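You operate a simulated robot arm through the tools that you are given. There is no shell and no other tool. Be economical: measure what you need, move in short steps, check, and stop when the job is done.

Carry out the task below with a simulated two-armed robot. There is one attempt and no reset: what you move stays moved.

Task
Pick up the blue tall jar from the middle shelf of the blue rack with one hand, pass it to the other hand and put it on the fourth shelf from the bottom of the blue rack. Set down upright: tall jar.

The check looks at the end state, three seconds after you hand in, the way a careful person would. Anything else that was tipped, shoved, dropped, spilled or broken makes it a failure.

Robot
Two 7-joint arms with two-finger parallel grippers on one trunk, on a base that drives. Base frame: it is fixed to the floor where the robot stands at the start and does not move with it; the origin is under the middle of the robot, x ahead of it, y to its left, z up. Lengths are in mm, angles in rad, forces in N, time in s.
The left shoulder is at the start at [50, 165, 1255], the right one opposite. With the tool pointing down near the work surface each hand reaches from about 240 to 700 mm from the robot's upright axis, wherever it stands, measured 20 degrees to its own side. Places, roughly: fourth shelf of the blue rack [600, 600, 1400]. Payload 3.91 kg a hand.
The tool frame of a hand sits at the grasp point between the pads (the TCP): z along the fingers, y along the line on which they close. The tips reach 30 mm beyond it. Largest opening 110 mm; finger width 20, thickness 10; the body of the gripper, 48 by 112 mm, starts 55 mm behind the TCP.
Orientation is told as [roll, pitch, yaw] about the base's x, y, z axes, in that order, counted from this pose: with the fingers straight down and closing along the base's y, the tool's x points along the base's -x, its y along +y and its z along -z.

Tools
- The arms move only by the tool move_arm. It takes "left_moves", "right_moves" or both (then of equal length, played together; a hand with none holds still); each is a list of rows, each a list of 6 numbers: the shift along the tool's x, y, z in mm, then the turn, a rotation vector about the tool's x, y, z in rad. In form: [[x, y, z, wx, wy, wz], ...]. A call has 1 to 8 rows; each row shifts and turns the commanded pose from where the row before left it, along the tool's axes as they then stand. "left_fingers" and "right_fingers" are, for a hand that has rows, the finger opening in mm, from 0 to 110, set as the call begins (left out, the last holds). Rows are played at 5 a second. More than 50 mm and 0.15 rad between two rows, or a gripper value outside its range, and nothing of the call is played. A pose out of reach is approached as far as the arm can. The call stops where the force on the tool passes 40 N (or 10 N more than at its start, if that is more) or the arm is blocked; 0.2 s more then pass. The fingers move at their own pace (about 45 mm/s each) and stop on an object; they squeeze with about 39 N. The grip force told is the motor's: it shows also when the fingers shut on nothing. Time passes only in rows, and 0.2 s behind the last, so rows that do not move let the fingers close. The reply holds the time, the measured pose of the TCP, the force on the tool along the base axes, the opening and the grip force, in the units named above and with some noise, with the torque about the TCP (base axes, N m) and any sound that the robot's microphone picked up, and new pictures: "views" is both (left out), scene, wrist or none (wrist: the cameras of the hands that moved).
- Cameras (640 x 400 px; columns grow to the right, rows downward): "scene" is now at [107.7, 44.1, 1431]; the picture's right is [0.48, -0.88, 0.00], its down [-0.46, -0.25, -0.85] and it looks along [0.75, 0.41, -0.52] (base axes); focal length 230 px, centre (320, 200). "left" rides on the left gripper at [72, -17, -103] in its tool frame; the picture's right is [0.23, 0.97, 0.00], its down [-0.76, 0.18, -0.62] and it looks along [-0.61, 0.14, 0.78] (tool axes); focal length 222 px, centre (320, 200). "right" rides on the right gripper at [72, 17, -103] in its tool frame; the picture's right is [-0.23, 0.97, 0.00], its down [-0.76, -0.18, -0.62] and it looks along [-0.61, -0.14, 0.78] (tool axes); focal length 222 px, centre (320, 200). There is no depth. A picture from a camera that has moved, and an enlarged one, comes with that camera's place and axes in the base frame and with its lens.
- slide_trunk(by): slides the trunk up (or, below 0, down) by that many mm; the arms and the scene camera ride with it, the base frame stays. It gives what a move gives, with no picture.
- roll_base(legs): drives the robot by 1 to 6 legs, each [ahead, left, turn to the left] in mm, mm and rad, along the robot's own axes; the way and the turn of a leg run together, so that a leg with both is an arc; at most 1500 mm and 3.142 rad a leg. The arms and the cameras ride along, it lands a little off, and it stops where it bumps. It gives what a move gives, and a new picture of the scene camera.
- turn_head(pan, tilt): turns the head with the scene camera to pan (to the left, within 1.396 rad either way) and tilt (down, from -0.506 to 1.204), counted from straight ahead of the robot. It gives what a move gives, and a new picture of the scene camera.
- zoom(camera, box): a new picture of the part [left, top, right, bottom] of that camera's present view, enlarged. It takes no simulated time.
- close_job(): hands the job in; it is judged then, once.

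Go step by step. Nothing tells you exact positions but the pictures and the camera data: compare them with the known pose of the tool, close in by small moves and look again before you grip or let go. The budget is 120 turns and 260 pictures, counting those below and the enlarged ones. Unless the task says otherwise, let go and move clear before handing in, and close with one line.

The tools are called after "Call:" as a command line: name --argument value ..., lists and objects as JSON in quotes. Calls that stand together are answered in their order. move_arm: Moves the arms, as the interface text tells. Its arguments: {"type":"object","properties":{"left_moves":{"type":"array","items":{"type":"array","items":{"type":"number"}}},"left_fingers":{"type":"number"},"right_moves":{"type":"array","items":{"type":"array","items":{"type":"number"}}},"right_fingers":{"type":"number"},"views":{"type":"string","enum":["both","scene","wrist","none"]}},"required":[]} The other tools are called the same way: slide_trunk (by) slides the trunk up or down; roll_base (legs) drives the base; turn_head (pan, tilt) turns the head that bears the scene camera; zoom (camera, box) takes an enlarged picture of a part of a camera's view; close_job () hands the job in.

At the start:

```text
time_s: 0.0
left_ee_pos: [371.8, 404.9, 999.9]
left_tcp_rot: [0.001, 0.0, 0.002]
left_ft_force: [-0.4, 0.1, -0.3]
left_moment: [0.01, 0.0, 0.01]
left_finger_gap: 109.9
left_gripper_force: 0.1
right_ee_pos: [285.0, 42.9, 1149.9]
right_tcp_rot: [0.001, 0.001, 0.002]
right_ft_force: [0.4, 0.9, -0.5]
right_moment: [-0.04, 0.01, 0.0]
right_finger_gap: 110.0
right_gripper_force: 0.1
trunk travel left (down, up): [-475.0, 28.0]
robot x, y, heading: [-5.9, -2.4, 0.002]
head pan, tilt: [0.504, 0.55]
```

scene: 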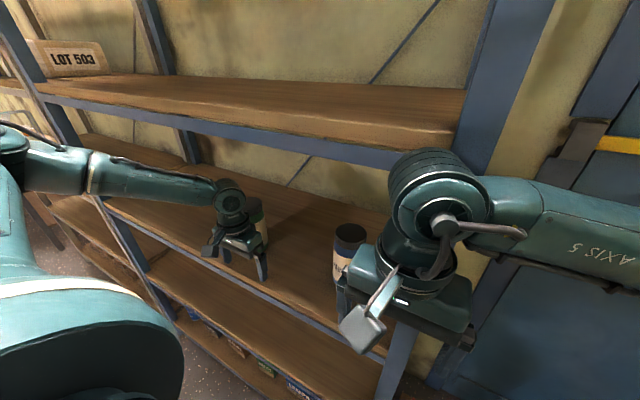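
right: 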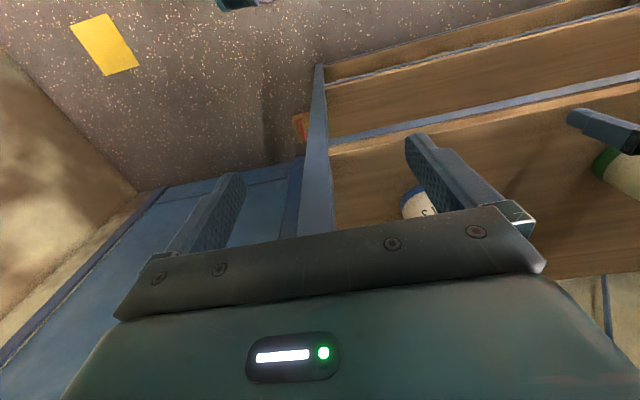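
left: 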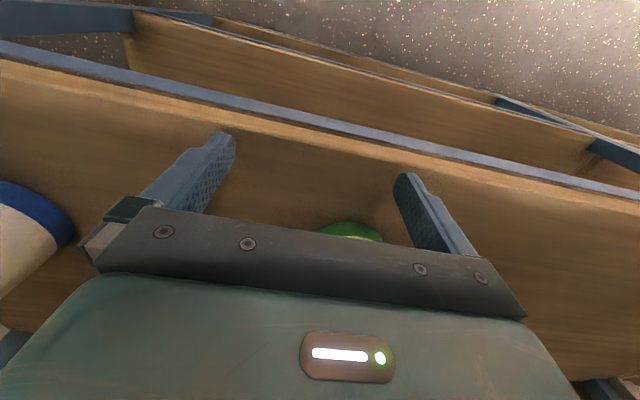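

I see a rack diagonally ahead on the left. The upper visible shelf is probably the fourth, and two jars stand on the shelf below it; I'll zoom in for details first.

Call:
zoom --camera "scene" --box '[180, 160, 420, 310]'

Call:
turn_head --pan 0.7 --tilt 0.0

Call:
turn_head --pan 0.7 --tilt 0.9

```text
2.67 times, centred on (300, 235) of scene
camera zoom: at [107.7, 44.1, 1431.0], right [0.48, -0.88, 0.0], down [-0.46, -0.25, -0.85], along [0.75, 0.41, -0.52], focal length 613 px, centre (373, 107)
```

zoom: 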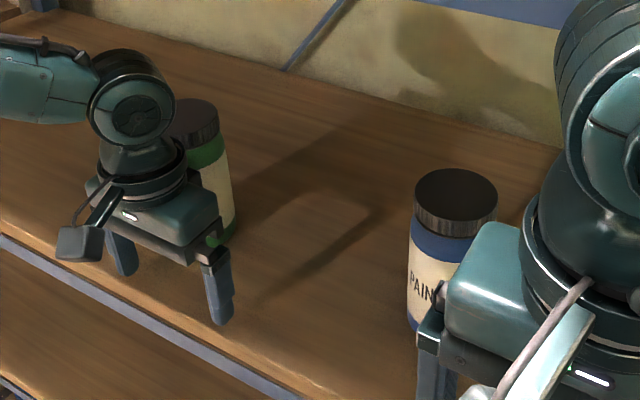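

```text
time_s: 1.0
left_ee_pos: [372.3, 405.8, 999.6]
left_tcp_rot: [0.001, -0.001, 0.001]
left_ft_force: [-0.4, 0.1, -0.1]
left_moment: [-0.02, 0.03, 0.04]
left_finger_gap: 109.9
left_gripper_force: 0.1
right_ee_pos: [285.1, 42.6, 1150.5]
right_tcp_rot: [0.0, 0.0, 0.001]
right_ft_force: [0.0, -0.7, 1.0]
right_moment: [-0.01, -0.02, 0.0]
right_finger_gap: 110.2
right_gripper_force: 0.0
trunk travel left (down, up): [-475.0, 28.0]
robot x, y, heading: [1.0, -3.3, -0.0]
head pan, tilt: [0.7, 0.0]
camera scene: at [98.0, 58.7, 1481.7], right [0.64, -0.77, 0.0], down [0.0, 0.0, -1.0], along [0.77, 0.64, 0.0], focal length 230 px, centre (320, 200)
```

scene: 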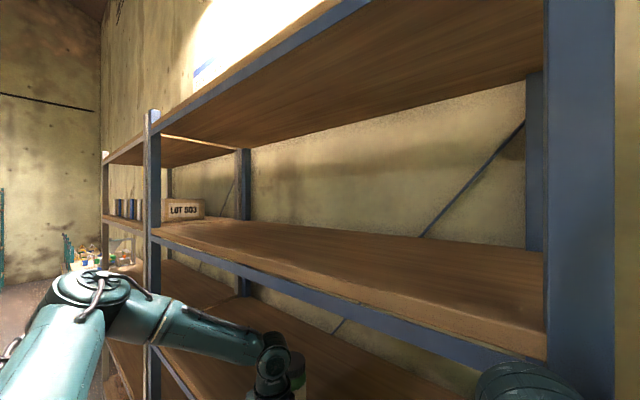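

```text
time_s: 2.2
left_ee_pos: [372.0, 404.8, 1000.2]
left_tcp_rot: [0.0, -0.001, 0.002]
left_ft_force: [0.2, -0.1, -0.7]
left_moment: [0.01, 0.0, 0.04]
left_finger_gap: 110.0
left_gripper_force: 0.0
right_ee_pos: [285.2, 42.5, 1150.7]
right_tcp_rot: [0.0, 0.0, 0.0]
right_ft_force: [0.1, -0.7, -0.5]
right_moment: [0.0, -0.04, 0.0]
right_finger_gap: 110.0
right_gripper_force: 0.0
trunk travel left (down, up): [-475.0, 28.0]
robot x, y, heading: [-0.1, 1.3, -0.0]
head pan, tilt: [0.7, 0.901]
camera scene: at [86.9, 49.3, 1401.9], right [0.64, -0.76, 0.0], down [-0.6, -0.5, -0.62], along [0.48, 0.4, -0.78], focal length 230 px, centre (320, 200)
```

scene: 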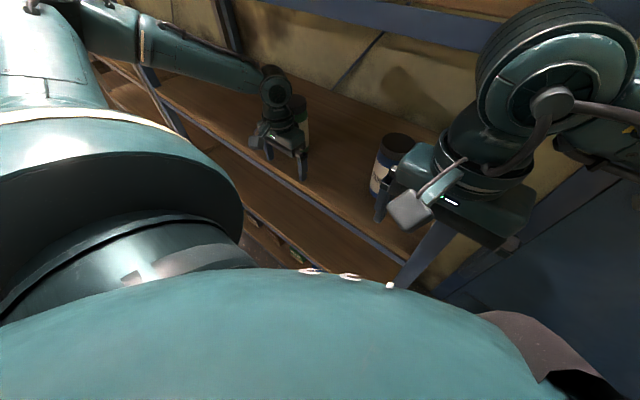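

The rack's long side runs roughly along y, with its front edge near x≈390. The third shelf is at about z≈915 and the fourth at about 1330, and the blue jar is near [510, 185]. I'll pull the left hand back and drive left so the right arm can pick the jar and the left can place it.

Call:
move_arm --left_moves '[[50, 0, 0, 0, 0, 0], [50, 0, 0, 0, 0, 0]]' --views "none"

Call:
roll_base --legs '[[0, 300, 0]]'

Call:
turn_head --pan 0.0 --tilt 0.55

```text
time_s: 2.8
left_ee_pos: [270.6, 405.9, 1002.0]
left_tcp_rot: [-0.003, -0.003, -0.002]
left_ft_force: [-0.7, 0.2, -0.1]
left_moment: [0.01, -0.04, -0.01]
left_finger_gap: 110.1
left_gripper_force: 0.1
right_ee_pos: [283.2, 40.7, 1150.8]
right_tcp_rot: [0.001, -0.002, -0.001]
right_ft_force: [-0.2, 0.4, 0.6]
right_moment: [0.0, -0.03, 0.01]
right_finger_gap: 109.9
right_gripper_force: 0.0
trunk travel left (down, up): [-475.0, 28.0]
robot x, y, heading: [1.3, -0.3, -0.001]
head pan, tilt: [0.7, 0.901]
```

```text
time_s: 4.3
left_ee_pos: [266.0, 569.9, 1012.2]
left_tcp_rot: [0.019, -0.014, -0.026]
left_ft_force: [0.0, 0.2, 0.2]
left_moment: [0.06, 0.06, 0.04]
left_finger_gap: 110.1
left_gripper_force: 0.1
right_ee_pos: [290.1, 180.3, 1157.4]
right_tcp_rot: [0.031, -0.015, -0.103]
right_ft_force: [0.1, -0.5, 0.4]
right_moment: [-0.01, -0.02, -0.03]
right_finger_gap: 109.7
right_gripper_force: 0.1
trunk travel left (down, up): [-475.0, 28.0]
robot x, y, heading: [-5.4, 181.1, -0.022]
head pan, tilt: [0.7, 0.901]
stopped in leg 1: the robot was blocked; the commanded pose is now the measured one
camera scene: at [68.7, 208.3, 1403.2], right [0.62, -0.78, -0.01], down [-0.6, -0.48, -0.64], along [0.49, 0.4, -0.77], focal length 230 px, centre (320, 200)
```

scene: 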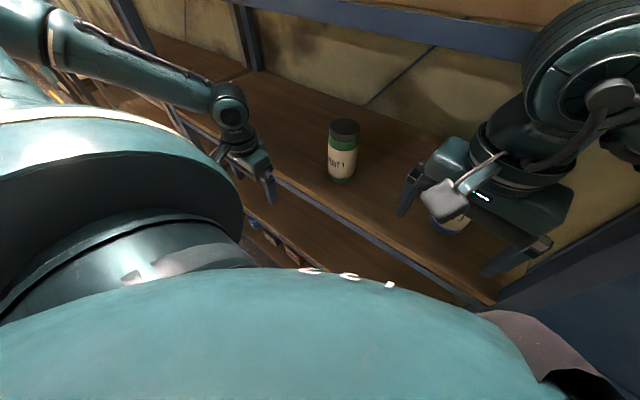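

```text
time_s: 5.4
left_ee_pos: [265.2, 571.6, 1014.6]
left_tcp_rot: [0.023, -0.016, -0.023]
left_ft_force: [0.5, -0.5, 0.2]
left_moment: [0.0, 0.0, 0.03]
left_finger_gap: 110.1
left_gripper_force: 0.0
right_ee_pos: [291.1, 181.3, 1158.1]
right_tcp_rot: [0.035, -0.017, -0.101]
right_ft_force: [0.4, 0.7, -0.1]
right_moment: [-0.01, 0.02, 0.03]
right_finger_gap: 110.1
right_gripper_force: 0.1
trunk travel left (down, up): [-475.0, 28.0]
robot x, y, heading: [-1.6, 185.0, -0.018]
head pan, tilt: [0.0, 0.55]
camera scene: at [98.1, 157.7, 1432.2], right [-0.02, -1.0, -0.02], down [-0.51, 0.03, -0.86], along [0.86, -0.01, -0.51], focal length 230 px, centre (320, 200)
```

scene: 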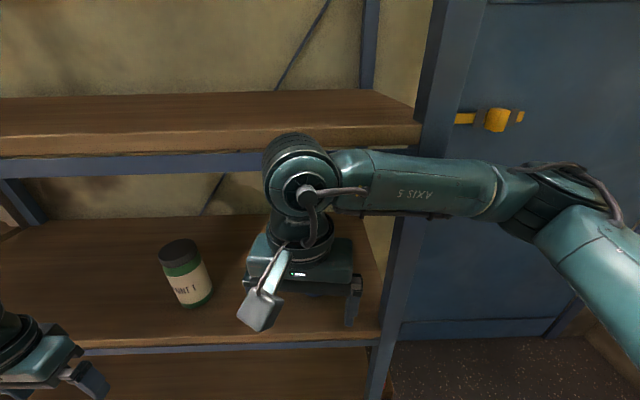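

The base stopped at about y=181, after something blocked it. I'll look around at both sides to find what was touched.

Call:
turn_head --pan 1.39 --tilt 0.6

Call:
turn_head --pan -0.7 --tilt 0.6

```text
time_s: 6.9
left_ee_pos: [264.8, 570.7, 1013.8]
left_tcp_rot: [0.023, -0.015, -0.022]
left_ft_force: [0.9, 1.2, -0.7]
left_moment: [-0.01, 0.0, 0.01]
left_finger_gap: 110.1
left_gripper_force: 0.0
right_ee_pos: [289.3, 180.6, 1156.3]
right_tcp_rot: [0.036, -0.016, -0.102]
right_ft_force: [0.0, -0.2, -0.3]
right_moment: [0.0, 0.0, 0.04]
right_finger_gap: 110.0
right_gripper_force: 0.0
trunk travel left (down, up): [-475.0, 28.0]
robot x, y, heading: [1.6, 183.6, -0.024]
head pan, tilt: [1.389, 0.6]
camera scene: at [26.2, 246.3, 1428.7], right [0.98, -0.2, 0.01], down [-0.1, -0.54, -0.84], along [0.18, 0.82, -0.54], focal length 230 px, centre (320, 200)
```

scene: 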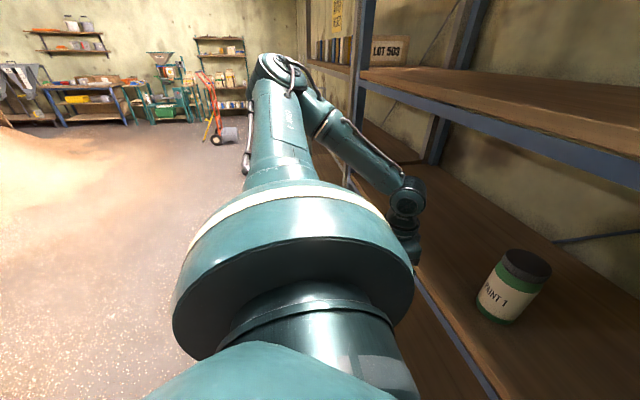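

```text
time_s: 8.9
left_ee_pos: [265.2, 570.8, 1013.7]
left_tcp_rot: [0.023, -0.017, -0.023]
left_ft_force: [-0.2, 0.3, 0.1]
left_moment: [0.0, 0.0, 0.0]
left_finger_gap: 110.0
left_gripper_force: 0.0
right_ee_pos: [289.5, 180.6, 1157.5]
right_tcp_rot: [0.035, -0.018, -0.1]
right_ft_force: [0.0, 0.7, 0.1]
right_moment: [0.02, -0.01, 0.01]
right_finger_gap: 109.5
right_gripper_force: 0.0
trunk travel left (down, up): [-475.0, 28.0]
robot x, y, heading: [-8.1, 183.2, -0.018]
head pan, tilt: [-0.7, 0.6]
camera scene: at [74.6, 101.6, 1426.3], right [-0.66, -0.75, -0.03], down [-0.41, 0.39, -0.82], along [0.63, -0.53, -0.57], focal length 230 px, centre (320, 200)
```

scene: 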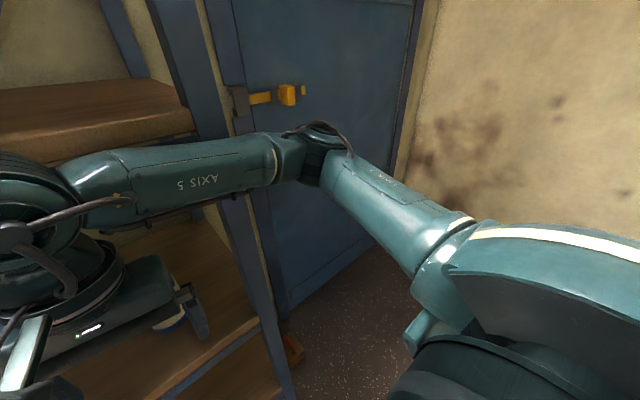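

The right forearm seems to be leaning on the rack's right front post, and the robot is slightly skewed. I'll back straight away from the rack to free it, then look again.

Call:
roll_base --legs '[[-60, -20, 0]]'

```text
time_s: 9.9
left_ee_pos: [213.1, 567.6, 1001.7]
left_tcp_rot: [0.001, -0.002, -0.017]
left_ft_force: [-0.3, -0.7, 0.0]
left_moment: [0.01, 0.01, 0.0]
left_finger_gap: 109.9
left_gripper_force: 0.0
right_ee_pos: [239.6, 185.0, 1155.8]
right_tcp_rot: [0.014, -0.009, -0.083]
right_ft_force: [-0.3, 0.1, -0.5]
right_moment: [0.03, -0.05, 0.01]
right_finger_gap: 109.8
right_gripper_force: 0.1
trunk travel left (down, up): [-475.0, 28.0]
robot x, y, heading: [-63.8, 168.2, -0.015]
head pan, tilt: [-0.7, 0.6]
camera scene: at [30.4, 106.9, 1426.8], right [-0.66, -0.75, 0.0], down [-0.42, 0.37, -0.83], along [0.62, -0.54, -0.56], focal length 230 px, centre (320, 200)
```

scene: 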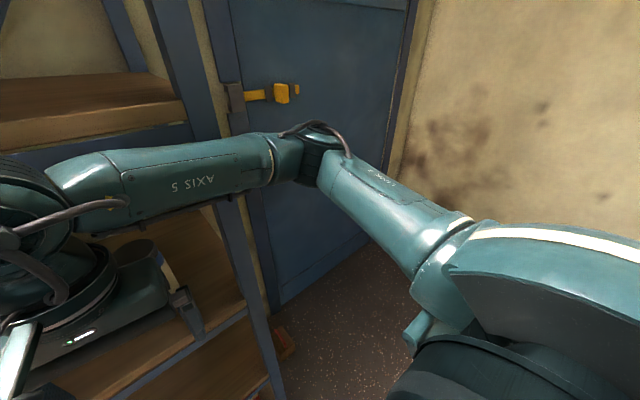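

The lean is gone. I'll back off a bit more, continue left, and look at the rack.

Call:
roll_base --legs '[[-140, 0, 0], [0, 130, 0.015]]'

Call:
turn_head --pan -0.1 --tilt 0.4

```text
time_s: 12.1
left_ee_pos: [66.5, 705.0, 999.6]
left_tcp_rot: [-0.001, 0.0, 0.004]
left_ft_force: [0.0, -0.3, -0.1]
left_moment: [-0.05, 0.03, 0.03]
left_finger_gap: 110.2
left_gripper_force: 0.0
right_ee_pos: [101.0, 323.3, 1154.6]
right_tcp_rot: [0.011, -0.007, -0.063]
right_ft_force: [-0.5, 0.4, 0.7]
right_moment: [-0.01, 0.01, 0.02]
right_finger_gap: 110.3
right_gripper_force: 0.2
trunk travel left (down, up): [-475.0, 28.0]
robot x, y, heading: [-202.5, 296.7, 0.005]
head pan, tilt: [-0.7, 0.6]
camera scene: at [-105.6, 240.7, 1426.6], right [-0.64, -0.77, 0.0], down [-0.43, 0.36, -0.83], along [0.63, -0.53, -0.56], focal length 230 px, centre (320, 200)
```

scene: 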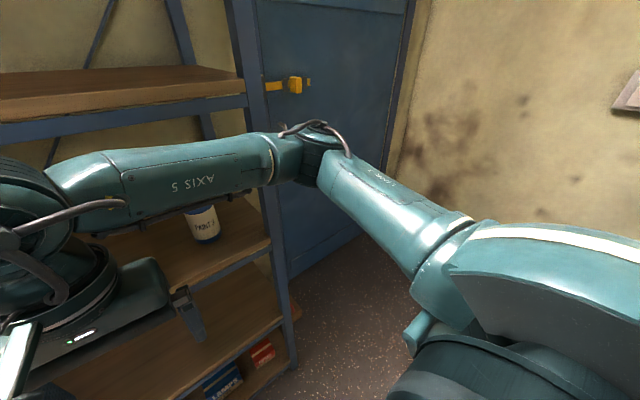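

```text
time_s: 13.1
left_ee_pos: [67.6, 704.1, 1001.6]
left_tcp_rot: [0.0, 0.0, 0.004]
left_ft_force: [-0.2, 0.1, -0.3]
left_moment: [0.01, -0.01, 0.0]
left_finger_gap: 110.2
left_gripper_force: 0.0
right_ee_pos: [100.4, 322.1, 1154.4]
right_tcp_rot: [0.012, -0.008, -0.063]
right_ft_force: [0.0, 0.6, -0.8]
right_moment: [0.0, -0.02, -0.01]
right_finger_gap: 110.2
right_gripper_force: 0.1
trunk travel left (down, up): [-475.0, 28.0]
robot x, y, heading: [-203.7, 294.7, 0.005]
head pan, tilt: [-0.099, 0.4]
camera scene: at [-81.1, 287.5, 1444.8], right [-0.1, -1.0, 0.0], down [-0.39, 0.04, -0.92], along [0.92, -0.09, -0.39], focal length 230 px, centre (320, 200)
```

scene: 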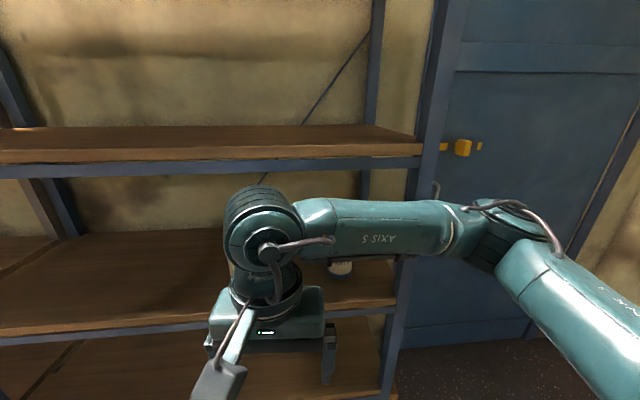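

The jar is half-hidden by the right arm. I'll move the right hand forward 150 mm (still short of the rack) and tilt the fingers 45° forward so its camera can look into the middle shelf.

Call:
move_arm --right_moves '[[-50, 0, 0, 0, 0, -0.063], [-50, 0, 0, 0, 0, 0], [-50, 0, 0, 0, 0, 0], [0, 0, 0, 0, -0.14, 0], [0, 0, 0, 0, -0.14, 0], [0, 0, 0, 0, -0.14, 0], [0, 0, 0, 0, -0.14, 0], [0, 0, 0, 0, -0.14, 0]]'

```text
time_s: 14.9
left_ee_pos: [67.3, 703.9, 1002.1]
left_tcp_rot: [0.0, -0.001, 0.003]
left_ft_force: [0.0, 0.6, 0.3]
left_moment: [-0.02, 0.0, 0.05]
left_finger_gap: 110.2
left_gripper_force: 0.0
right_ee_pos: [251.1, 319.6, 1155.5]
right_tcp_rot: [0.016, -0.71, -0.011]
right_ft_force: [-0.1, 0.1, 0.1]
right_moment: [0.0, 0.0, -0.01]
right_finger_gap: 110.2
right_gripper_force: 0.1
trunk travel left (down, up): [-475.0, 28.0]
robot x, y, heading: [-201.5, 297.6, 0.008]
head pan, tilt: [-0.099, 0.4]
camera scene: at [-81.3, 287.6, 1444.8], right [-0.1, -1.0, 0.0], down [-0.39, 0.04, -0.92], along [0.92, -0.09, -0.39], focal length 230 px, centre (320, 200)
camera right: at [128.1, 336.3, 1188.1], right [0.17, 0.97, 0.16], down [0.17, -0.19, 0.97], along [0.97, -0.14, -0.2], focal length 222 px, centre (320, 200)
```

scene: 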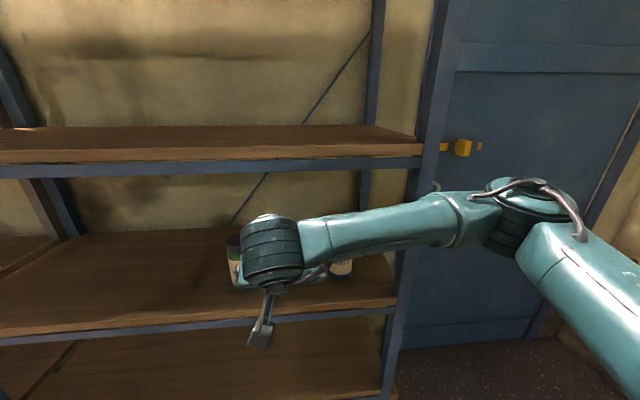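
right: 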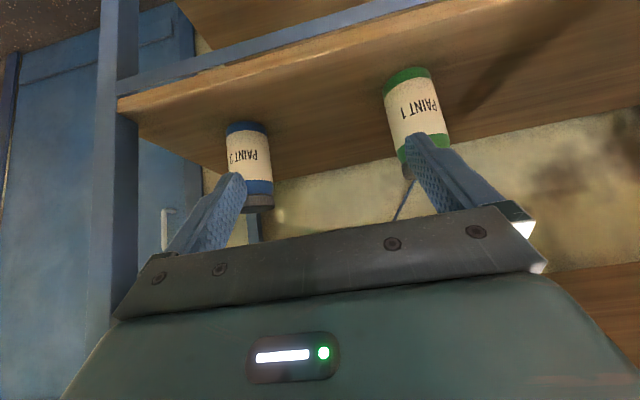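

The wrist view fixes things well: the blue jar is at about [484, 175], from z≈952 to 1105 and about 72 mm wide. The third shelf's front edge is at x≈366, the fourth shelf top at z≈1362, and the green jar is 285 mm to the left. I'll move the base back and left so the elbow stays clear of the post, then set the hand about 20° below horizontal.

Call:
roll_base --legs '[[-100, 0, 0], [0, 90, 0]]'

Call:
move_arm --right_moves '[[0, 0, 0, 0, -0.13, 0], [0, 0, 0, 0, -0.13, 0], [0, 0, 0, 0, -0.13, 0], [0, 0, 0, 0, -0.12, 0], [0, -50, 0, 0, 0, 0], [0, -50, 0, 0, 0, 0], [40, -50, 0, 0, 0, 0], [40, -50, 0, 0, 0, 0]]'

```text
time_s: 16.8
left_ee_pos: [-33.4, 794.4, 1000.9]
left_tcp_rot: [-0.001, 0.001, 0.005]
left_ft_force: [-0.8, 0.5, -0.4]
left_moment: [0.02, 0.01, 0.03]
left_finger_gap: 110.0
left_gripper_force: 0.0
right_ee_pos: [150.8, 410.0, 1155.1]
right_tcp_rot: [0.014, -0.707, -0.006]
right_ft_force: [0.6, 0.3, 1.9]
right_moment: [-0.01, -0.01, -0.02]
right_finger_gap: 110.1
right_gripper_force: 0.1
trunk travel left (down, up): [-475.0, 28.0]
robot x, y, heading: [-302.2, 387.2, 0.007]
head pan, tilt: [-0.099, 0.4]
camera scene: at [-180.9, 377.7, 1444.8], right [-0.09, -1.0, 0.0], down [-0.39, 0.04, -0.92], along [0.92, -0.09, -0.39], focal length 230 px, centre (320, 200)
```

scene: 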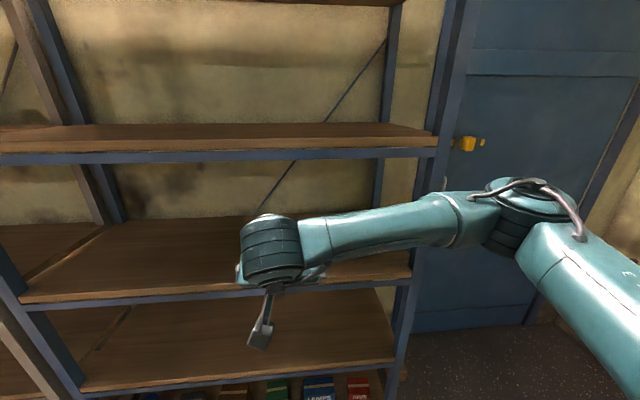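

```text
refused: row 7 steps farther than a row can; nothing moved
```

Steps are limited by their combined length, so I'll resend with smaller rows.

Call:
move_arm --right_moves '[[0, -30, 0, 0, -0.13, 0], [0, -30, 0, 0, -0.13, 0], [0, -30, 0, 0, -0.13, 0], [0, -30, 0, 0, -0.12, 0], [0, -50, 0, 0, 0, 0], [0, -40, 0, 0, 0, 0], [50, 0, 0, 0, 0, 0], [40, 0, 20, 0, 0, 0]]'

```text
time_s: 18.6
left_ee_pos: [-33.3, 794.0, 1000.1]
left_tcp_rot: [-0.001, 0.001, 0.007]
left_ft_force: [0.3, 0.5, -0.7]
left_moment: [0.0, 0.01, 0.02]
left_finger_gap: 110.1
left_gripper_force: 0.1
right_ee_pos: [137.3, 246.4, 1095.4]
right_tcp_rot: [0.025, -1.215, -0.026]
right_ft_force: [-1.4, 1.0, -0.1]
right_moment: [0.04, 0.0, 0.03]
right_finger_gap: 109.9
right_gripper_force: 0.0
right hand out of reach, approached as far as the arm can: row 7, 8
trunk travel left (down, up): [-475.0, 28.0]
robot x, y, heading: [-296.8, 384.8, 0.009]
head pan, tilt: [-0.099, 0.4]
camera scene: at [-180.5, 378.0, 1444.8], right [-0.09, -1.0, 0.0], down [-0.39, 0.04, -0.92], along [0.92, -0.09, -0.39], focal length 230 px, centre (320, 200)
camera right: at [15.8, 264.5, 1065.0], right [0.08, 0.97, 0.22], down [-0.32, -0.18, 0.93], along [0.94, -0.15, 0.29], focal length 222 px, centre (320, 200)
```

scene: 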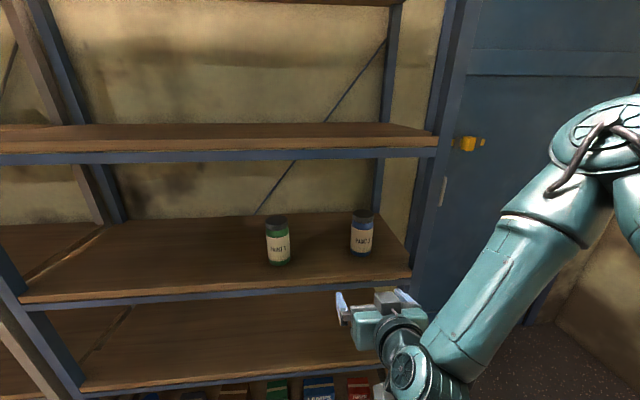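
right: 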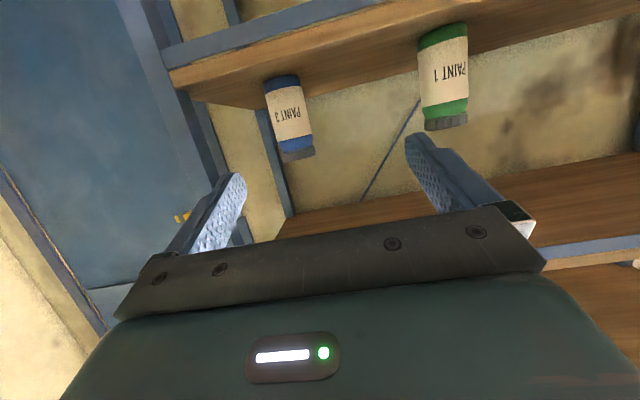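

Both jars are now in clear view, and fresh sightings agree on the blue jar at about [485, 170], z 956–1103. I'll bring the right hand forward and sideways in line with the jar, stopping short of the shelf.

Call:
move_arm --right_moves '[[0, -18, 40, 0, 0, 0], [0, -19, 40, 0, 0, 0], [0, -19, 40, 0, 0, 0], [0, -19, 40, 0, 0, 0], [0, 0, 30, 0, 0, 0]]'

```text
time_s: 19.8
left_ee_pos: [-32.8, 794.1, 1001.0]
left_tcp_rot: [0.0, -0.003, 0.006]
left_ft_force: [-0.1, 0.3, 0.5]
left_moment: [0.01, 0.03, 0.0]
left_finger_gap: 109.9
left_gripper_force: 0.1
right_ee_pos: [296.5, 239.5, 1088.4]
right_tcp_rot: [0.019, -1.209, -0.028]
right_ft_force: [-1.2, -0.1, -0.1]
right_moment: [0.02, 0.0, 0.0]
right_finger_gap: 110.2
right_gripper_force: 0.1
right hand out of reach, approached as far as the arm can: row 1, 2, 3, 4, 5
trunk travel left (down, up): [-475.0, 28.0]
robot x, y, heading: [-300.6, 387.7, 0.004]
head pan, tilt: [-0.099, 0.4]
camera scene: at [-181.4, 377.0, 1444.9], right [-0.09, -1.0, 0.0], down [-0.39, 0.04, -0.92], along [0.92, -0.09, -0.39], focal length 230 px, centre (320, 200)
camera right: at [173.8, 258.1, 1059.8], right [0.09, 0.97, 0.22], down [-0.31, -0.18, 0.93], along [0.95, -0.15, 0.29], focal length 222 px, centre (320, 200)
```

scene: 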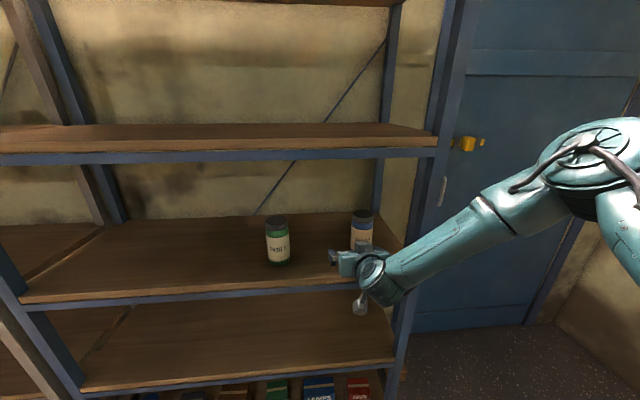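
right: 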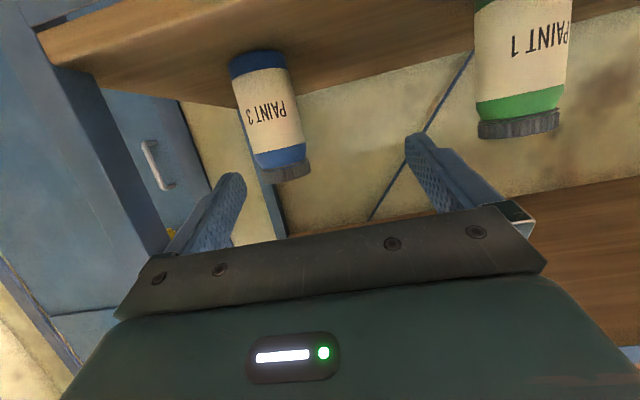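

The right arm can't go further sideways or down here, and its elbow side is where the post and locker are. The left arm will pick instead, since its elbow side is open, so I'll retract the right hand and set the left hand nearly level.

Call:
move_arm --right_moves '[[0, 0, -25, 0, 0, 0], [0, 0, -25, 0, 0, 0], [0, 0, -25, 0, 0, 0], [0, 0, -25, 0, 0, 0], [0, 0, -25, 0, 0, 0], [0, 0, -25, 0, 0, 0], [0, 0, -25, 0, 0, 0], [0, 0, 0, 0, 0, 0]]' --left_moves '[[-50, 0, 0, 0, 0, 0], [-50, 0, 0, 0, 0, 0], [-50, 0, 0, 0, 0, 0], [0, -30, 0, 0, -0.14, 0], [0, -30, 0, 0, -0.14, 0], [0, -30, 0, 0, -0.14, 0], [0, -30, 0, 0, -0.14, 0], [0, -30, 0, 0, -0.14, 0]]' --views "none"

Call:
move_arm --left_moves '[[0, 0, 0, 0, -0.13, 0], [0, 0, 0, 0, -0.13, 0], [0, 0, 0, 0, -0.13, 0], [0, 0, 0, 0, -0.12, 0]]' --views "scene"

```text
time_s: 21.6
left_ee_pos: [118.2, 643.0, 1001.2]
left_tcp_rot: [-0.002, -0.703, 0.007]
left_ft_force: [0.0, -0.2, -0.4]
left_moment: [-0.01, 0.02, 0.01]
left_finger_gap: 110.0
left_gripper_force: 0.0
right_ee_pos: [135.0, 240.3, 1150.9]
right_tcp_rot: [0.034, -1.217, -0.03]
right_ft_force: [0.0, 0.2, 0.2]
right_moment: [0.03, 0.0, -0.01]
right_finger_gap: 110.0
right_gripper_force: 0.1
right hand out of reach, approached as far as the arm can: row 7
trunk travel left (down, up): [-475.0, 28.0]
robot x, y, heading: [-300.8, 386.9, 0.006]
head pan, tilt: [-0.099, 0.4]
```

```text
time_s: 22.6
left_ee_pos: [116.6, 643.6, 1000.6]
left_tcp_rot: [-0.002, -1.213, 0.006]
left_ft_force: [0.1, 0.6, 0.5]
left_moment: [0.02, -0.01, -0.01]
left_finger_gap: 110.1
left_gripper_force: 0.0
right_ee_pos: [134.5, 239.6, 1152.0]
right_tcp_rot: [0.033, -1.22, -0.03]
right_ft_force: [1.0, -0.3, 0.1]
right_moment: [0.03, 0.02, 0.0]
right_finger_gap: 109.8
right_gripper_force: 0.1
trunk travel left (down, up): [-475.0, 28.0]
robot x, y, heading: [-300.1, 382.0, 0.001]
head pan, tilt: [-0.099, 0.4]
camera scene: at [-181.3, 376.7, 1444.9], right [-0.09, -1.0, 0.0], down [-0.39, 0.04, -0.92], along [0.92, -0.09, -0.39], focal length 230 px, centre (320, 200)
```

scene: 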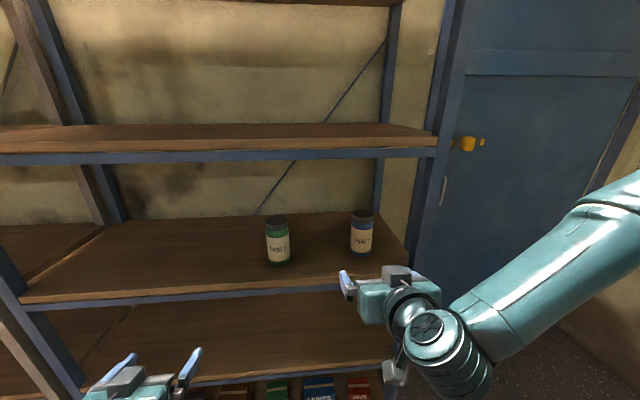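

The left hand holds the nearly level pose comfortably. I'll shift it right and drive the base right in stages, checking the wall clearance for the right elbow.

Call:
move_arm --left_moves '[[0, -40, 0, 0, 0, 0], [0, -40, 0, 0, 0, 0], [0, -40, 0, 0, 0, 0]]' --views "none"

Call:
roll_base --legs '[[0, -200, 0]]'

Call:
turn_head --pan -1.2 --tilt 0.4

```text
time_s: 23.4
left_ee_pos: [116.8, 523.4, 1001.1]
left_tcp_rot: [0.006, -1.213, 0.001]
left_ft_force: [-0.4, 0.1, 0.6]
left_moment: [-0.02, 0.03, 0.0]
left_finger_gap: 109.7
left_gripper_force: 0.2
right_ee_pos: [134.9, 239.3, 1151.1]
right_tcp_rot: [0.035, -1.214, -0.03]
right_ft_force: [-0.9, 0.9, -0.3]
right_moment: [0.05, -0.04, 0.02]
right_finger_gap: 109.9
right_gripper_force: 0.0
trunk travel left (down, up): [-475.0, 28.0]
robot x, y, heading: [-306.0, 386.2, 0.002]
head pan, tilt: [-0.099, 0.4]
```

```text
time_s: 25.0
left_ee_pos: [116.6, 323.6, 1001.5]
left_tcp_rot: [0.002, -1.212, 0.001]
left_ft_force: [1.3, -0.6, 0.2]
left_moment: [0.0, 0.02, 0.0]
left_finger_gap: 110.0
left_gripper_force: 0.1
right_ee_pos: [137.3, 40.7, 1150.7]
right_tcp_rot: [0.037, -1.217, -0.032]
right_ft_force: [-0.1, 0.1, -0.4]
right_moment: [-0.01, 0.01, 0.01]
right_finger_gap: 109.9
right_gripper_force: 0.1
trunk travel left (down, up): [-475.0, 28.0]
robot x, y, heading: [-301.0, 184.2, 0.002]
head pan, tilt: [-0.099, 0.4]
camera scene: at [-180.0, 176.6, 1444.8], right [-0.09, -1.0, 0.0], down [-0.39, 0.04, -0.92], along [0.92, -0.09, -0.39], focal length 230 px, centre (320, 200)
```

scene: 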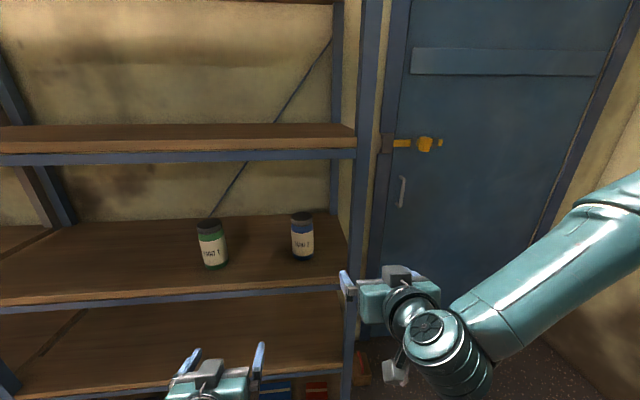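

```text
time_s: 26.3
left_ee_pos: [117.3, 326.1, 1001.0]
left_tcp_rot: [0.001, -1.211, 0.003]
left_ft_force: [-0.2, -0.3, -1.0]
left_moment: [0.04, -0.02, -0.01]
left_finger_gap: 109.9
left_gripper_force: 0.1
right_ee_pos: [135.4, 41.4, 1151.3]
right_tcp_rot: [0.033, -1.216, -0.032]
right_ft_force: [-0.4, 0.5, 0.3]
right_moment: [0.0, 0.0, -0.02]
right_finger_gap: 109.9
right_gripper_force: 0.0
trunk travel left (down, up): [-475.0, 28.0]
robot x, y, heading: [-300.1, 185.5, 0.004]
head pan, tilt: [-1.201, 0.4]
camera scene: at [-238.2, 100.0, 1444.8], right [-0.93, -0.37, 0.0], down [-0.14, 0.36, -0.92], along [0.34, -0.86, -0.39], focal length 230 px, centre (320, 200)
```

scene: 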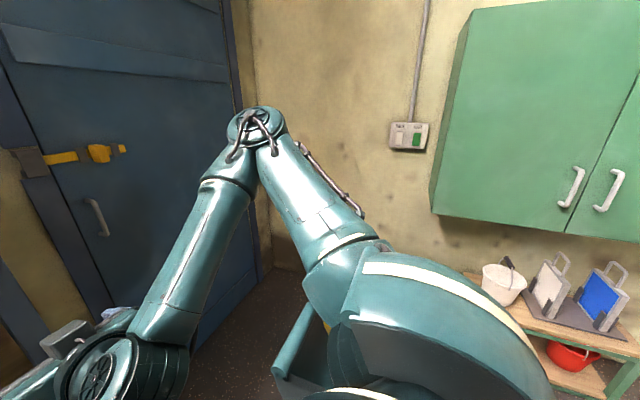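

The elbow has room, but I'll shift the left hand further inward and drive only 95 mm more. Then I'll look down at the jar.

Call:
move_arm --left_moves '[[0, -30, 0, 0, 0, 0], [0, -30, 0, 0, 0, 0]]' --views "none"

Call:
roll_base --legs '[[0, -95, 0]]'

Call:
turn_head --pan 0.3 --tilt 0.5

Call:
move_arm --left_moves '[[-20, 0, 35, 0, 0, 0], [-20, 0, 35, 0, 0, 0], [-20, 0, 35, 0, 0, 0]]'

```text
time_s: 27.0
left_ee_pos: [126.3, 322.8, 996.7]
left_tcp_rot: [0.463, -1.215, -0.401]
left_ft_force: [-0.1, 0.4, -0.8]
left_moment: [0.0, 0.0, -0.04]
left_finger_gap: 110.2
left_gripper_force: 0.0
right_ee_pos: [136.1, 40.8, 1151.1]
right_tcp_rot: [0.036, -1.217, -0.031]
right_ft_force: [0.0, 0.1, -0.4]
right_moment: [0.01, -0.02, -0.01]
right_finger_gap: 109.9
right_gripper_force: 0.0
trunk travel left (down, up): [-475.0, 28.0]
robot x, y, heading: [-300.1, 184.0, 0.003]
head pan, tilt: [-1.201, 0.4]
stopped in row 2 (left hand): the arm was blocked; the commanded pose is now the measured one
```

```text
time_s: 28.1
left_ee_pos: [126.9, 229.1, 995.6]
left_tcp_rot: [0.463, -1.213, -0.402]
left_ft_force: [0.7, 0.3, -0.4]
left_moment: [-0.02, 0.02, 0.0]
left_finger_gap: 109.9
left_gripper_force: 0.1
right_ee_pos: [137.9, -52.5, 1151.6]
right_tcp_rot: [0.035, -1.215, -0.031]
right_ft_force: [0.2, 0.8, 0.0]
right_moment: [0.0, 0.01, 0.0]
right_finger_gap: 109.8
right_gripper_force: 0.0
trunk travel left (down, up): [-475.0, 28.0]
robot x, y, heading: [-298.5, 92.7, 0.008]
head pan, tilt: [-1.201, 0.4]
camera scene: at [-237.8, 6.3, 1444.7], right [-0.93, -0.37, 0.0], down [-0.14, 0.36, -0.92], along [0.34, -0.86, -0.39], focal length 230 px, centre (320, 200)
```

scene: 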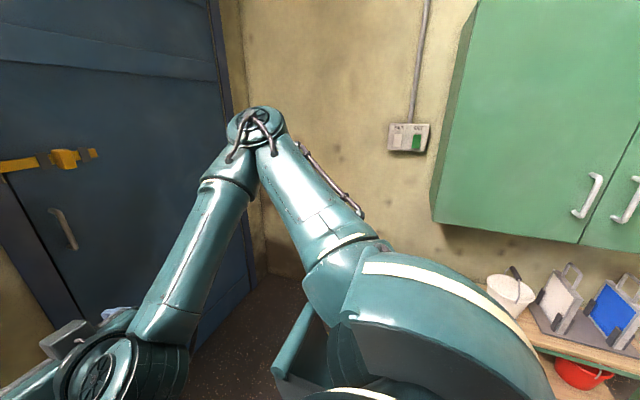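

```text
time_s: 29.7
left_ee_pos: [126.7, 230.6, 996.8]
left_tcp_rot: [0.465, -1.213, -0.4]
left_ft_force: [0.4, 0.7, -0.4]
left_moment: [0.01, -0.05, 0.0]
left_finger_gap: 110.0
left_gripper_force: 0.1
right_ee_pos: [137.0, -52.8, 1150.9]
right_tcp_rot: [0.032, -1.219, -0.031]
right_ft_force: [0.3, 0.3, 0.8]
right_moment: [0.02, -0.03, 0.0]
right_finger_gap: 110.1
right_gripper_force: 0.1
trunk travel left (down, up): [-475.0, 28.0]
robot x, y, heading: [-299.4, 92.6, 0.01]
head pan, tilt: [0.3, 0.499]
camera scene: at [-184.9, 120.9, 1435.7], right [0.3, -0.95, 0.0], down [-0.46, -0.14, -0.88], along [0.84, 0.26, -0.48], focal length 230 px, centre (320, 200)
```

scene: 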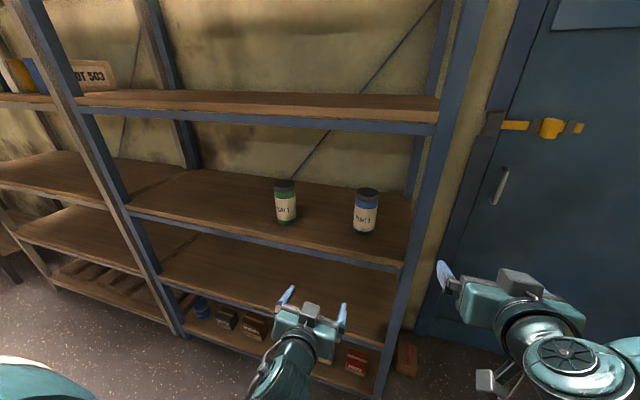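

```text
time_s: 30.5
left_ee_pos: [246.6, 235.1, 1017.2]
left_tcp_rot: [0.502, -1.203, -0.436]
left_ft_force: [0.3, 0.0, 0.2]
left_moment: [0.0, -0.01, 0.01]
left_finger_gap: 110.3
left_gripper_force: 0.1
right_ee_pos: [137.7, -51.6, 1150.7]
right_tcp_rot: [0.034, -1.218, -0.032]
right_ft_force: [0.5, -0.1, 0.0]
right_moment: [0.02, 0.04, -0.04]
right_finger_gap: 110.2
right_gripper_force: 0.0
trunk travel left (down, up): [-475.0, 28.0]
robot x, y, heading: [-299.9, 95.3, 0.007]
head pan, tilt: [0.3, 0.499]
camera scene: at [-184.1, 120.6, 1435.6], right [0.3, -0.95, 0.0], down [-0.46, -0.14, -0.88], along [0.84, 0.26, -0.48], focal length 230 px, centre (320, 200)
camera left: at [126.0, 220.7, 977.7], right [-0.11, 0.99, -0.04], down [-0.35, 0.0, 0.94], along [0.93, 0.12, 0.34], focal length 222 px, centre (320, 200)
```

scene: 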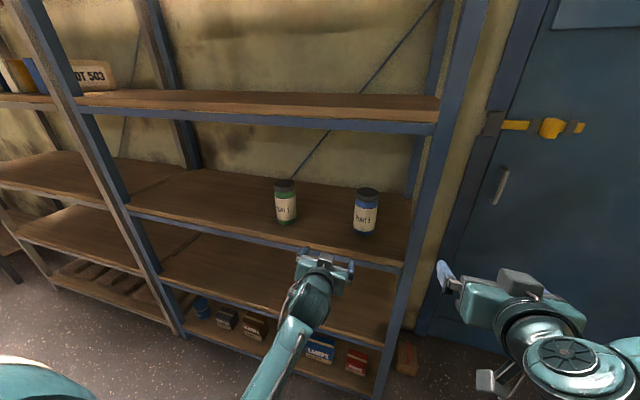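
left: 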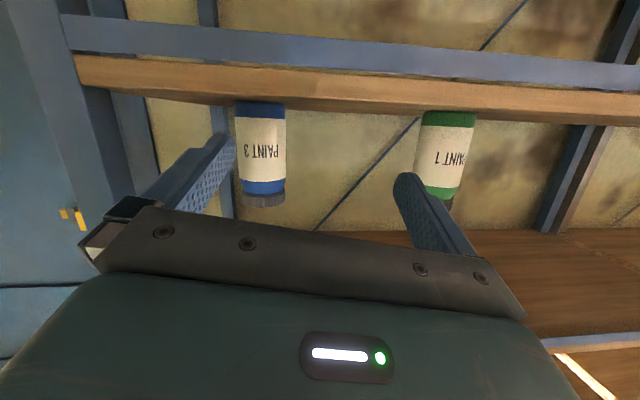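

The left hand got nudged into a small roll, which I'll level. The left camera confirms the jar at [485, 171], z 957–1106, so I'll drive the last 70 mm right to line the hand up.

Call:
move_arm --left_moves '[[0, 0, 0, 0, 0, -0.092], [0, 0, 0, 0, 0, -0.092]]' --views "none"

Call:
roll_base --legs '[[0, -72, 0]]'

Call:
move_arm --left_moves '[[-20, 0, 8, 0, 0, 0], [-15, 0, 10, 0, 0, 0]]'

```text
time_s: 31.3
left_ee_pos: [250.5, 265.5, 1019.7]
left_tcp_rot: [0.311, -1.266, -0.187]
left_ft_force: [0.6, -1.3, -0.9]
left_moment: [0.0, 0.03, 0.02]
left_finger_gap: 110.0
left_gripper_force: 0.1
right_ee_pos: [136.1, -52.5, 1150.8]
right_tcp_rot: [0.033, -1.217, -0.032]
right_ft_force: [0.4, -0.4, -0.3]
right_moment: [0.01, 0.01, 0.03]
right_finger_gap: 110.0
right_gripper_force: 0.0
trunk travel left (down, up): [-475.0, 28.0]
robot x, y, heading: [-301.4, 93.4, 0.008]
head pan, tilt: [0.3, 0.499]
stopped in row 2 (left hand): the arm was blocked; the commanded pose is now the measured one
```

```text
time_s: 32.4
left_ee_pos: [251.2, 194.1, 1020.9]
left_tcp_rot: [0.314, -1.266, -0.19]
left_ft_force: [-0.3, 0.5, 0.7]
left_moment: [-0.01, 0.02, 0.01]
left_finger_gap: 110.0
left_gripper_force: 0.0
right_ee_pos: [137.4, -124.0, 1150.4]
right_tcp_rot: [0.034, -1.216, -0.031]
right_ft_force: [-0.1, -0.1, -0.5]
right_moment: [0.0, 0.02, 0.05]
right_finger_gap: 110.2
right_gripper_force: 0.1
trunk travel left (down, up): [-475.0, 28.0]
robot x, y, heading: [-298.2, 21.4, 0.003]
head pan, tilt: [0.3, 0.499]
camera scene: at [-184.6, 48.3, 1435.7], right [0.3, -0.95, 0.0], down [-0.46, -0.14, -0.88], along [0.84, 0.26, -0.48], focal length 230 px, centre (320, 200)
```

scene: 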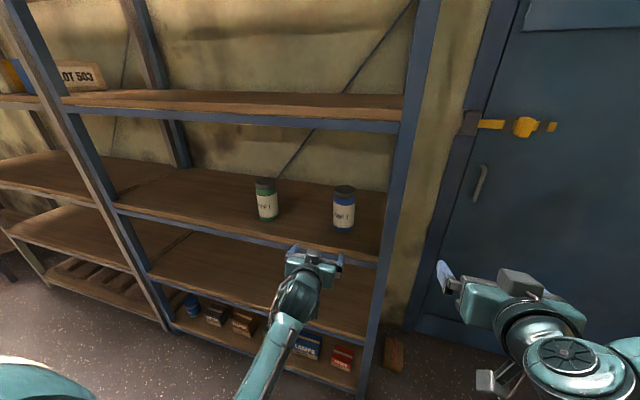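

```text
time_s: 33.0
left_ee_pos: [277.6, 198.2, 1044.8]
left_tcp_rot: [0.338, -1.262, -0.213]
left_ft_force: [0.2, -0.5, 0.8]
left_moment: [0.01, 0.03, 0.02]
left_finger_gap: 109.7
left_gripper_force: 0.1
right_ee_pos: [137.3, -122.9, 1150.7]
right_tcp_rot: [0.034, -1.218, -0.029]
right_ft_force: [-0.3, 0.6, 0.5]
right_moment: [0.0, 0.0, 0.0]
right_finger_gap: 110.3
right_gripper_force: 0.0
trunk travel left (down, up): [-475.0, 28.0]
robot x, y, heading: [-301.5, 19.3, 0.004]
head pan, tilt: [0.3, 0.499]
camera scene: at [-184.4, 49.4, 1435.6], right [0.3, -0.95, 0.0], down [-0.46, -0.14, -0.88], along [0.84, 0.26, -0.48], focal length 230 px, centre (320, 200)
camera left: at [160.7, 171.9, 1003.9], right [-0.17, 0.98, -0.12], down [-0.39, 0.04, 0.92], along [0.91, 0.21, 0.37], focal length 222 px, centre (320, 200)
```

scene: 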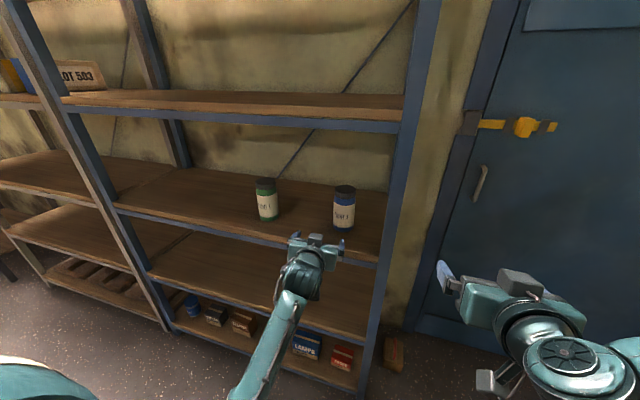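
left: 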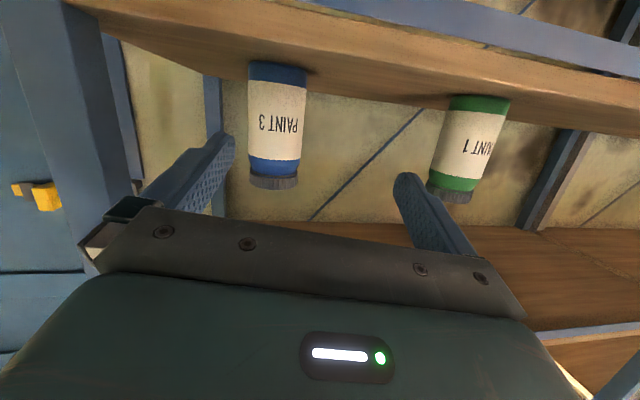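

The hand still has about 6° of roll. I'll turn it slightly left, where the wrist has more freedom, and level it there.

Call:
move_arm --left_moves '[[0, 0, 0, -0.08, 0.005, -0.04], [0, 0, 0, -0.08, 0.005, -0.04], [0, 0, 0, 0, 0, -0.05]]'

```text
time_s: 33.6
left_ee_pos: [278.2, 255.8, 1043.0]
left_tcp_rot: [0.806, -1.244, -0.45]
left_ft_force: [0.0, 0.3, 0.2]
left_moment: [0.0, 0.0, 0.0]
left_finger_gap: 110.1
left_gripper_force: 0.0
right_ee_pos: [138.0, -121.9, 1151.3]
right_tcp_rot: [0.032, -1.218, -0.03]
right_ft_force: [-0.1, 0.2, 0.0]
right_moment: [0.02, 0.0, 0.01]
right_finger_gap: 109.7
right_gripper_force: 0.0
trunk travel left (down, up): [-475.0, 28.0]
robot x, y, heading: [-299.8, 19.1, 0.003]
head pan, tilt: [0.3, 0.499]
stopped in row 3 (left hand): the arm was blocked; the commanded pose is now the measured one
camera scene: at [-184.6, 49.4, 1435.7], right [0.3, -0.95, 0.0], down [-0.46, -0.14, -0.88], along [0.84, 0.26, -0.48], focal length 230 px, centre (320, 200)
camera left: at [170.4, 212.1, 993.3], right [-0.37, 0.93, 0.01], down [-0.4, -0.17, 0.9], along [0.84, 0.33, 0.43], focal length 222 px, centre (320, 200)
```

scene: 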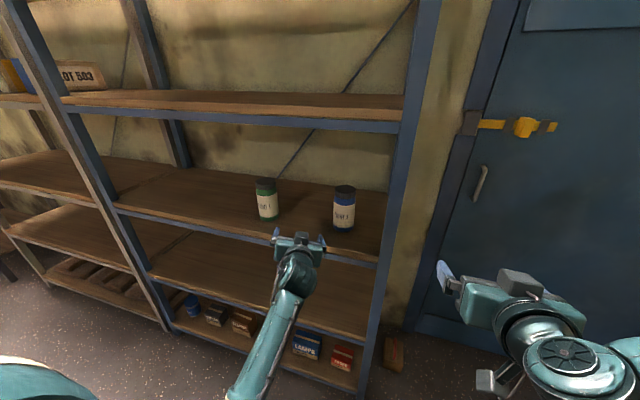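
left: 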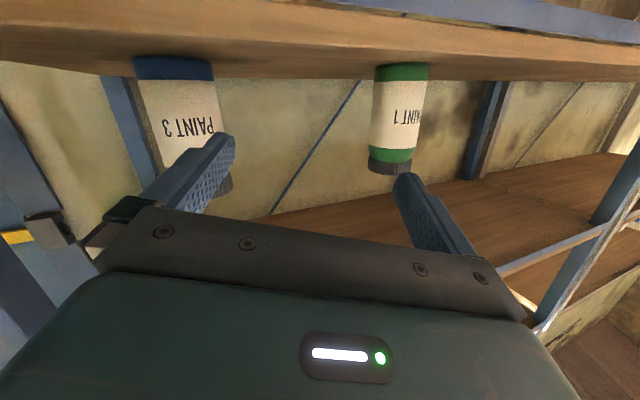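

The arm seems to be running into something on its own side. I'll look at the left elbow.

Call:
turn_head --pan 0.8 --tilt 1.0

```text
time_s: 34.5
left_ee_pos: [279.8, 255.9, 1043.0]
left_tcp_rot: [0.806, -1.244, -0.449]
left_ft_force: [-0.6, 0.2, -0.5]
left_moment: [0.02, 0.02, -0.03]
left_finger_gap: 109.9
left_gripper_force: 0.0
right_ee_pos: [137.6, -123.5, 1151.9]
right_tcp_rot: [0.034, -1.217, -0.03]
right_ft_force: [0.4, 0.6, 0.3]
right_moment: [0.02, -0.01, 0.01]
right_finger_gap: 110.0
right_gripper_force: 0.1
trunk travel left (down, up): [-475.0, 28.0]
robot x, y, heading: [-302.8, 20.3, 0.003]
head pan, tilt: [0.799, 1.0]
camera scene: at [-222.9, 72.2, 1394.6], right [0.72, -0.69, 0.0], down [-0.58, -0.61, -0.54], along [0.38, 0.39, -0.84], focal length 230 px, centre (320, 200)
```

scene: 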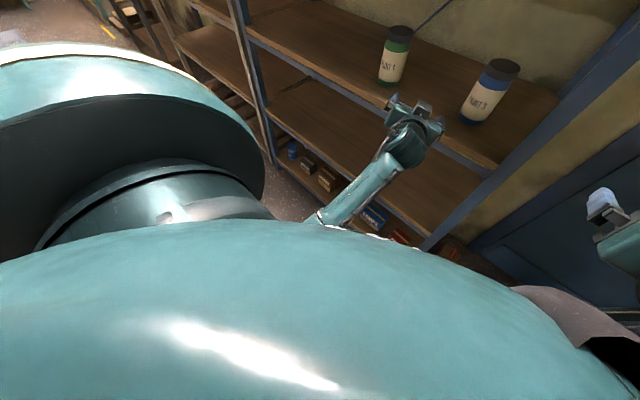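

The left elbow is tucked low and gets stopped by the trunk when the hand comes inward. I'll straighten the left hand in front of its own shoulder, then turn the robot a little to the right so the hand faces the jar from the front-left.

Call:
move_arm --left_moves '[[0, 0, -20, 0.0, 0, 0], [0, 0, -20, 0.1, 0.017, -0.034], [0, 0, 0, 0.1, 0.017, -0.034], [0, 0, 0, 0.1, 0.017, -0.034], [0, 0, 0, 0.09, 0.017, -0.034], [0, 0, 0, 0, 0, 0]]' --views "none"

Call:
turn_head --pan 0.3 --tilt 0.5

```text
time_s: 35.9
left_ee_pos: [242.4, 240.3, 1052.7]
left_tcp_rot: [-0.032, -1.233, 0.025]
left_ft_force: [0.2, 0.6, -0.2]
left_moment: [-0.01, -0.01, -0.03]
left_finger_gap: 110.0
left_gripper_force: 0.1
right_ee_pos: [137.6, -122.7, 1151.2]
right_tcp_rot: [0.033, -1.217, -0.031]
right_ft_force: [-0.1, -0.6, 0.2]
right_moment: [0.05, 0.02, -0.02]
right_finger_gap: 109.9
right_gripper_force: 0.0
trunk travel left (down, up): [-475.0, 28.0]
robot x, y, heading: [-300.7, 23.3, 0.007]
head pan, tilt: [0.799, 1.0]
```

```text
time_s: 36.9
left_ee_pos: [244.4, 240.3, 1051.6]
left_tcp_rot: [-0.029, -1.234, 0.023]
left_ft_force: [0.3, -0.1, 0.4]
left_moment: [0.01, 0.0, -0.02]
left_finger_gap: 110.1
left_gripper_force: 0.0
right_ee_pos: [136.7, -123.7, 1152.4]
right_tcp_rot: [0.033, -1.216, -0.029]
right_ft_force: [0.0, 0.7, -0.1]
right_moment: [0.0, 0.03, 0.0]
right_finger_gap: 109.9
right_gripper_force: 0.0
trunk travel left (down, up): [-475.0, 28.0]
robot x, y, heading: [-302.5, 20.0, 0.003]
head pan, tilt: [0.3, 0.499]
camera scene: at [-184.6, 49.5, 1435.6], right [0.3, -0.95, 0.0], down [-0.46, -0.14, -0.88], along [0.84, 0.26, -0.48], focal length 230 px, centre (320, 200)
```

scene: 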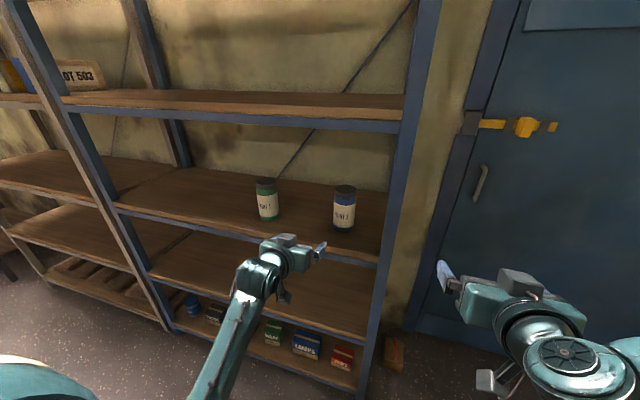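

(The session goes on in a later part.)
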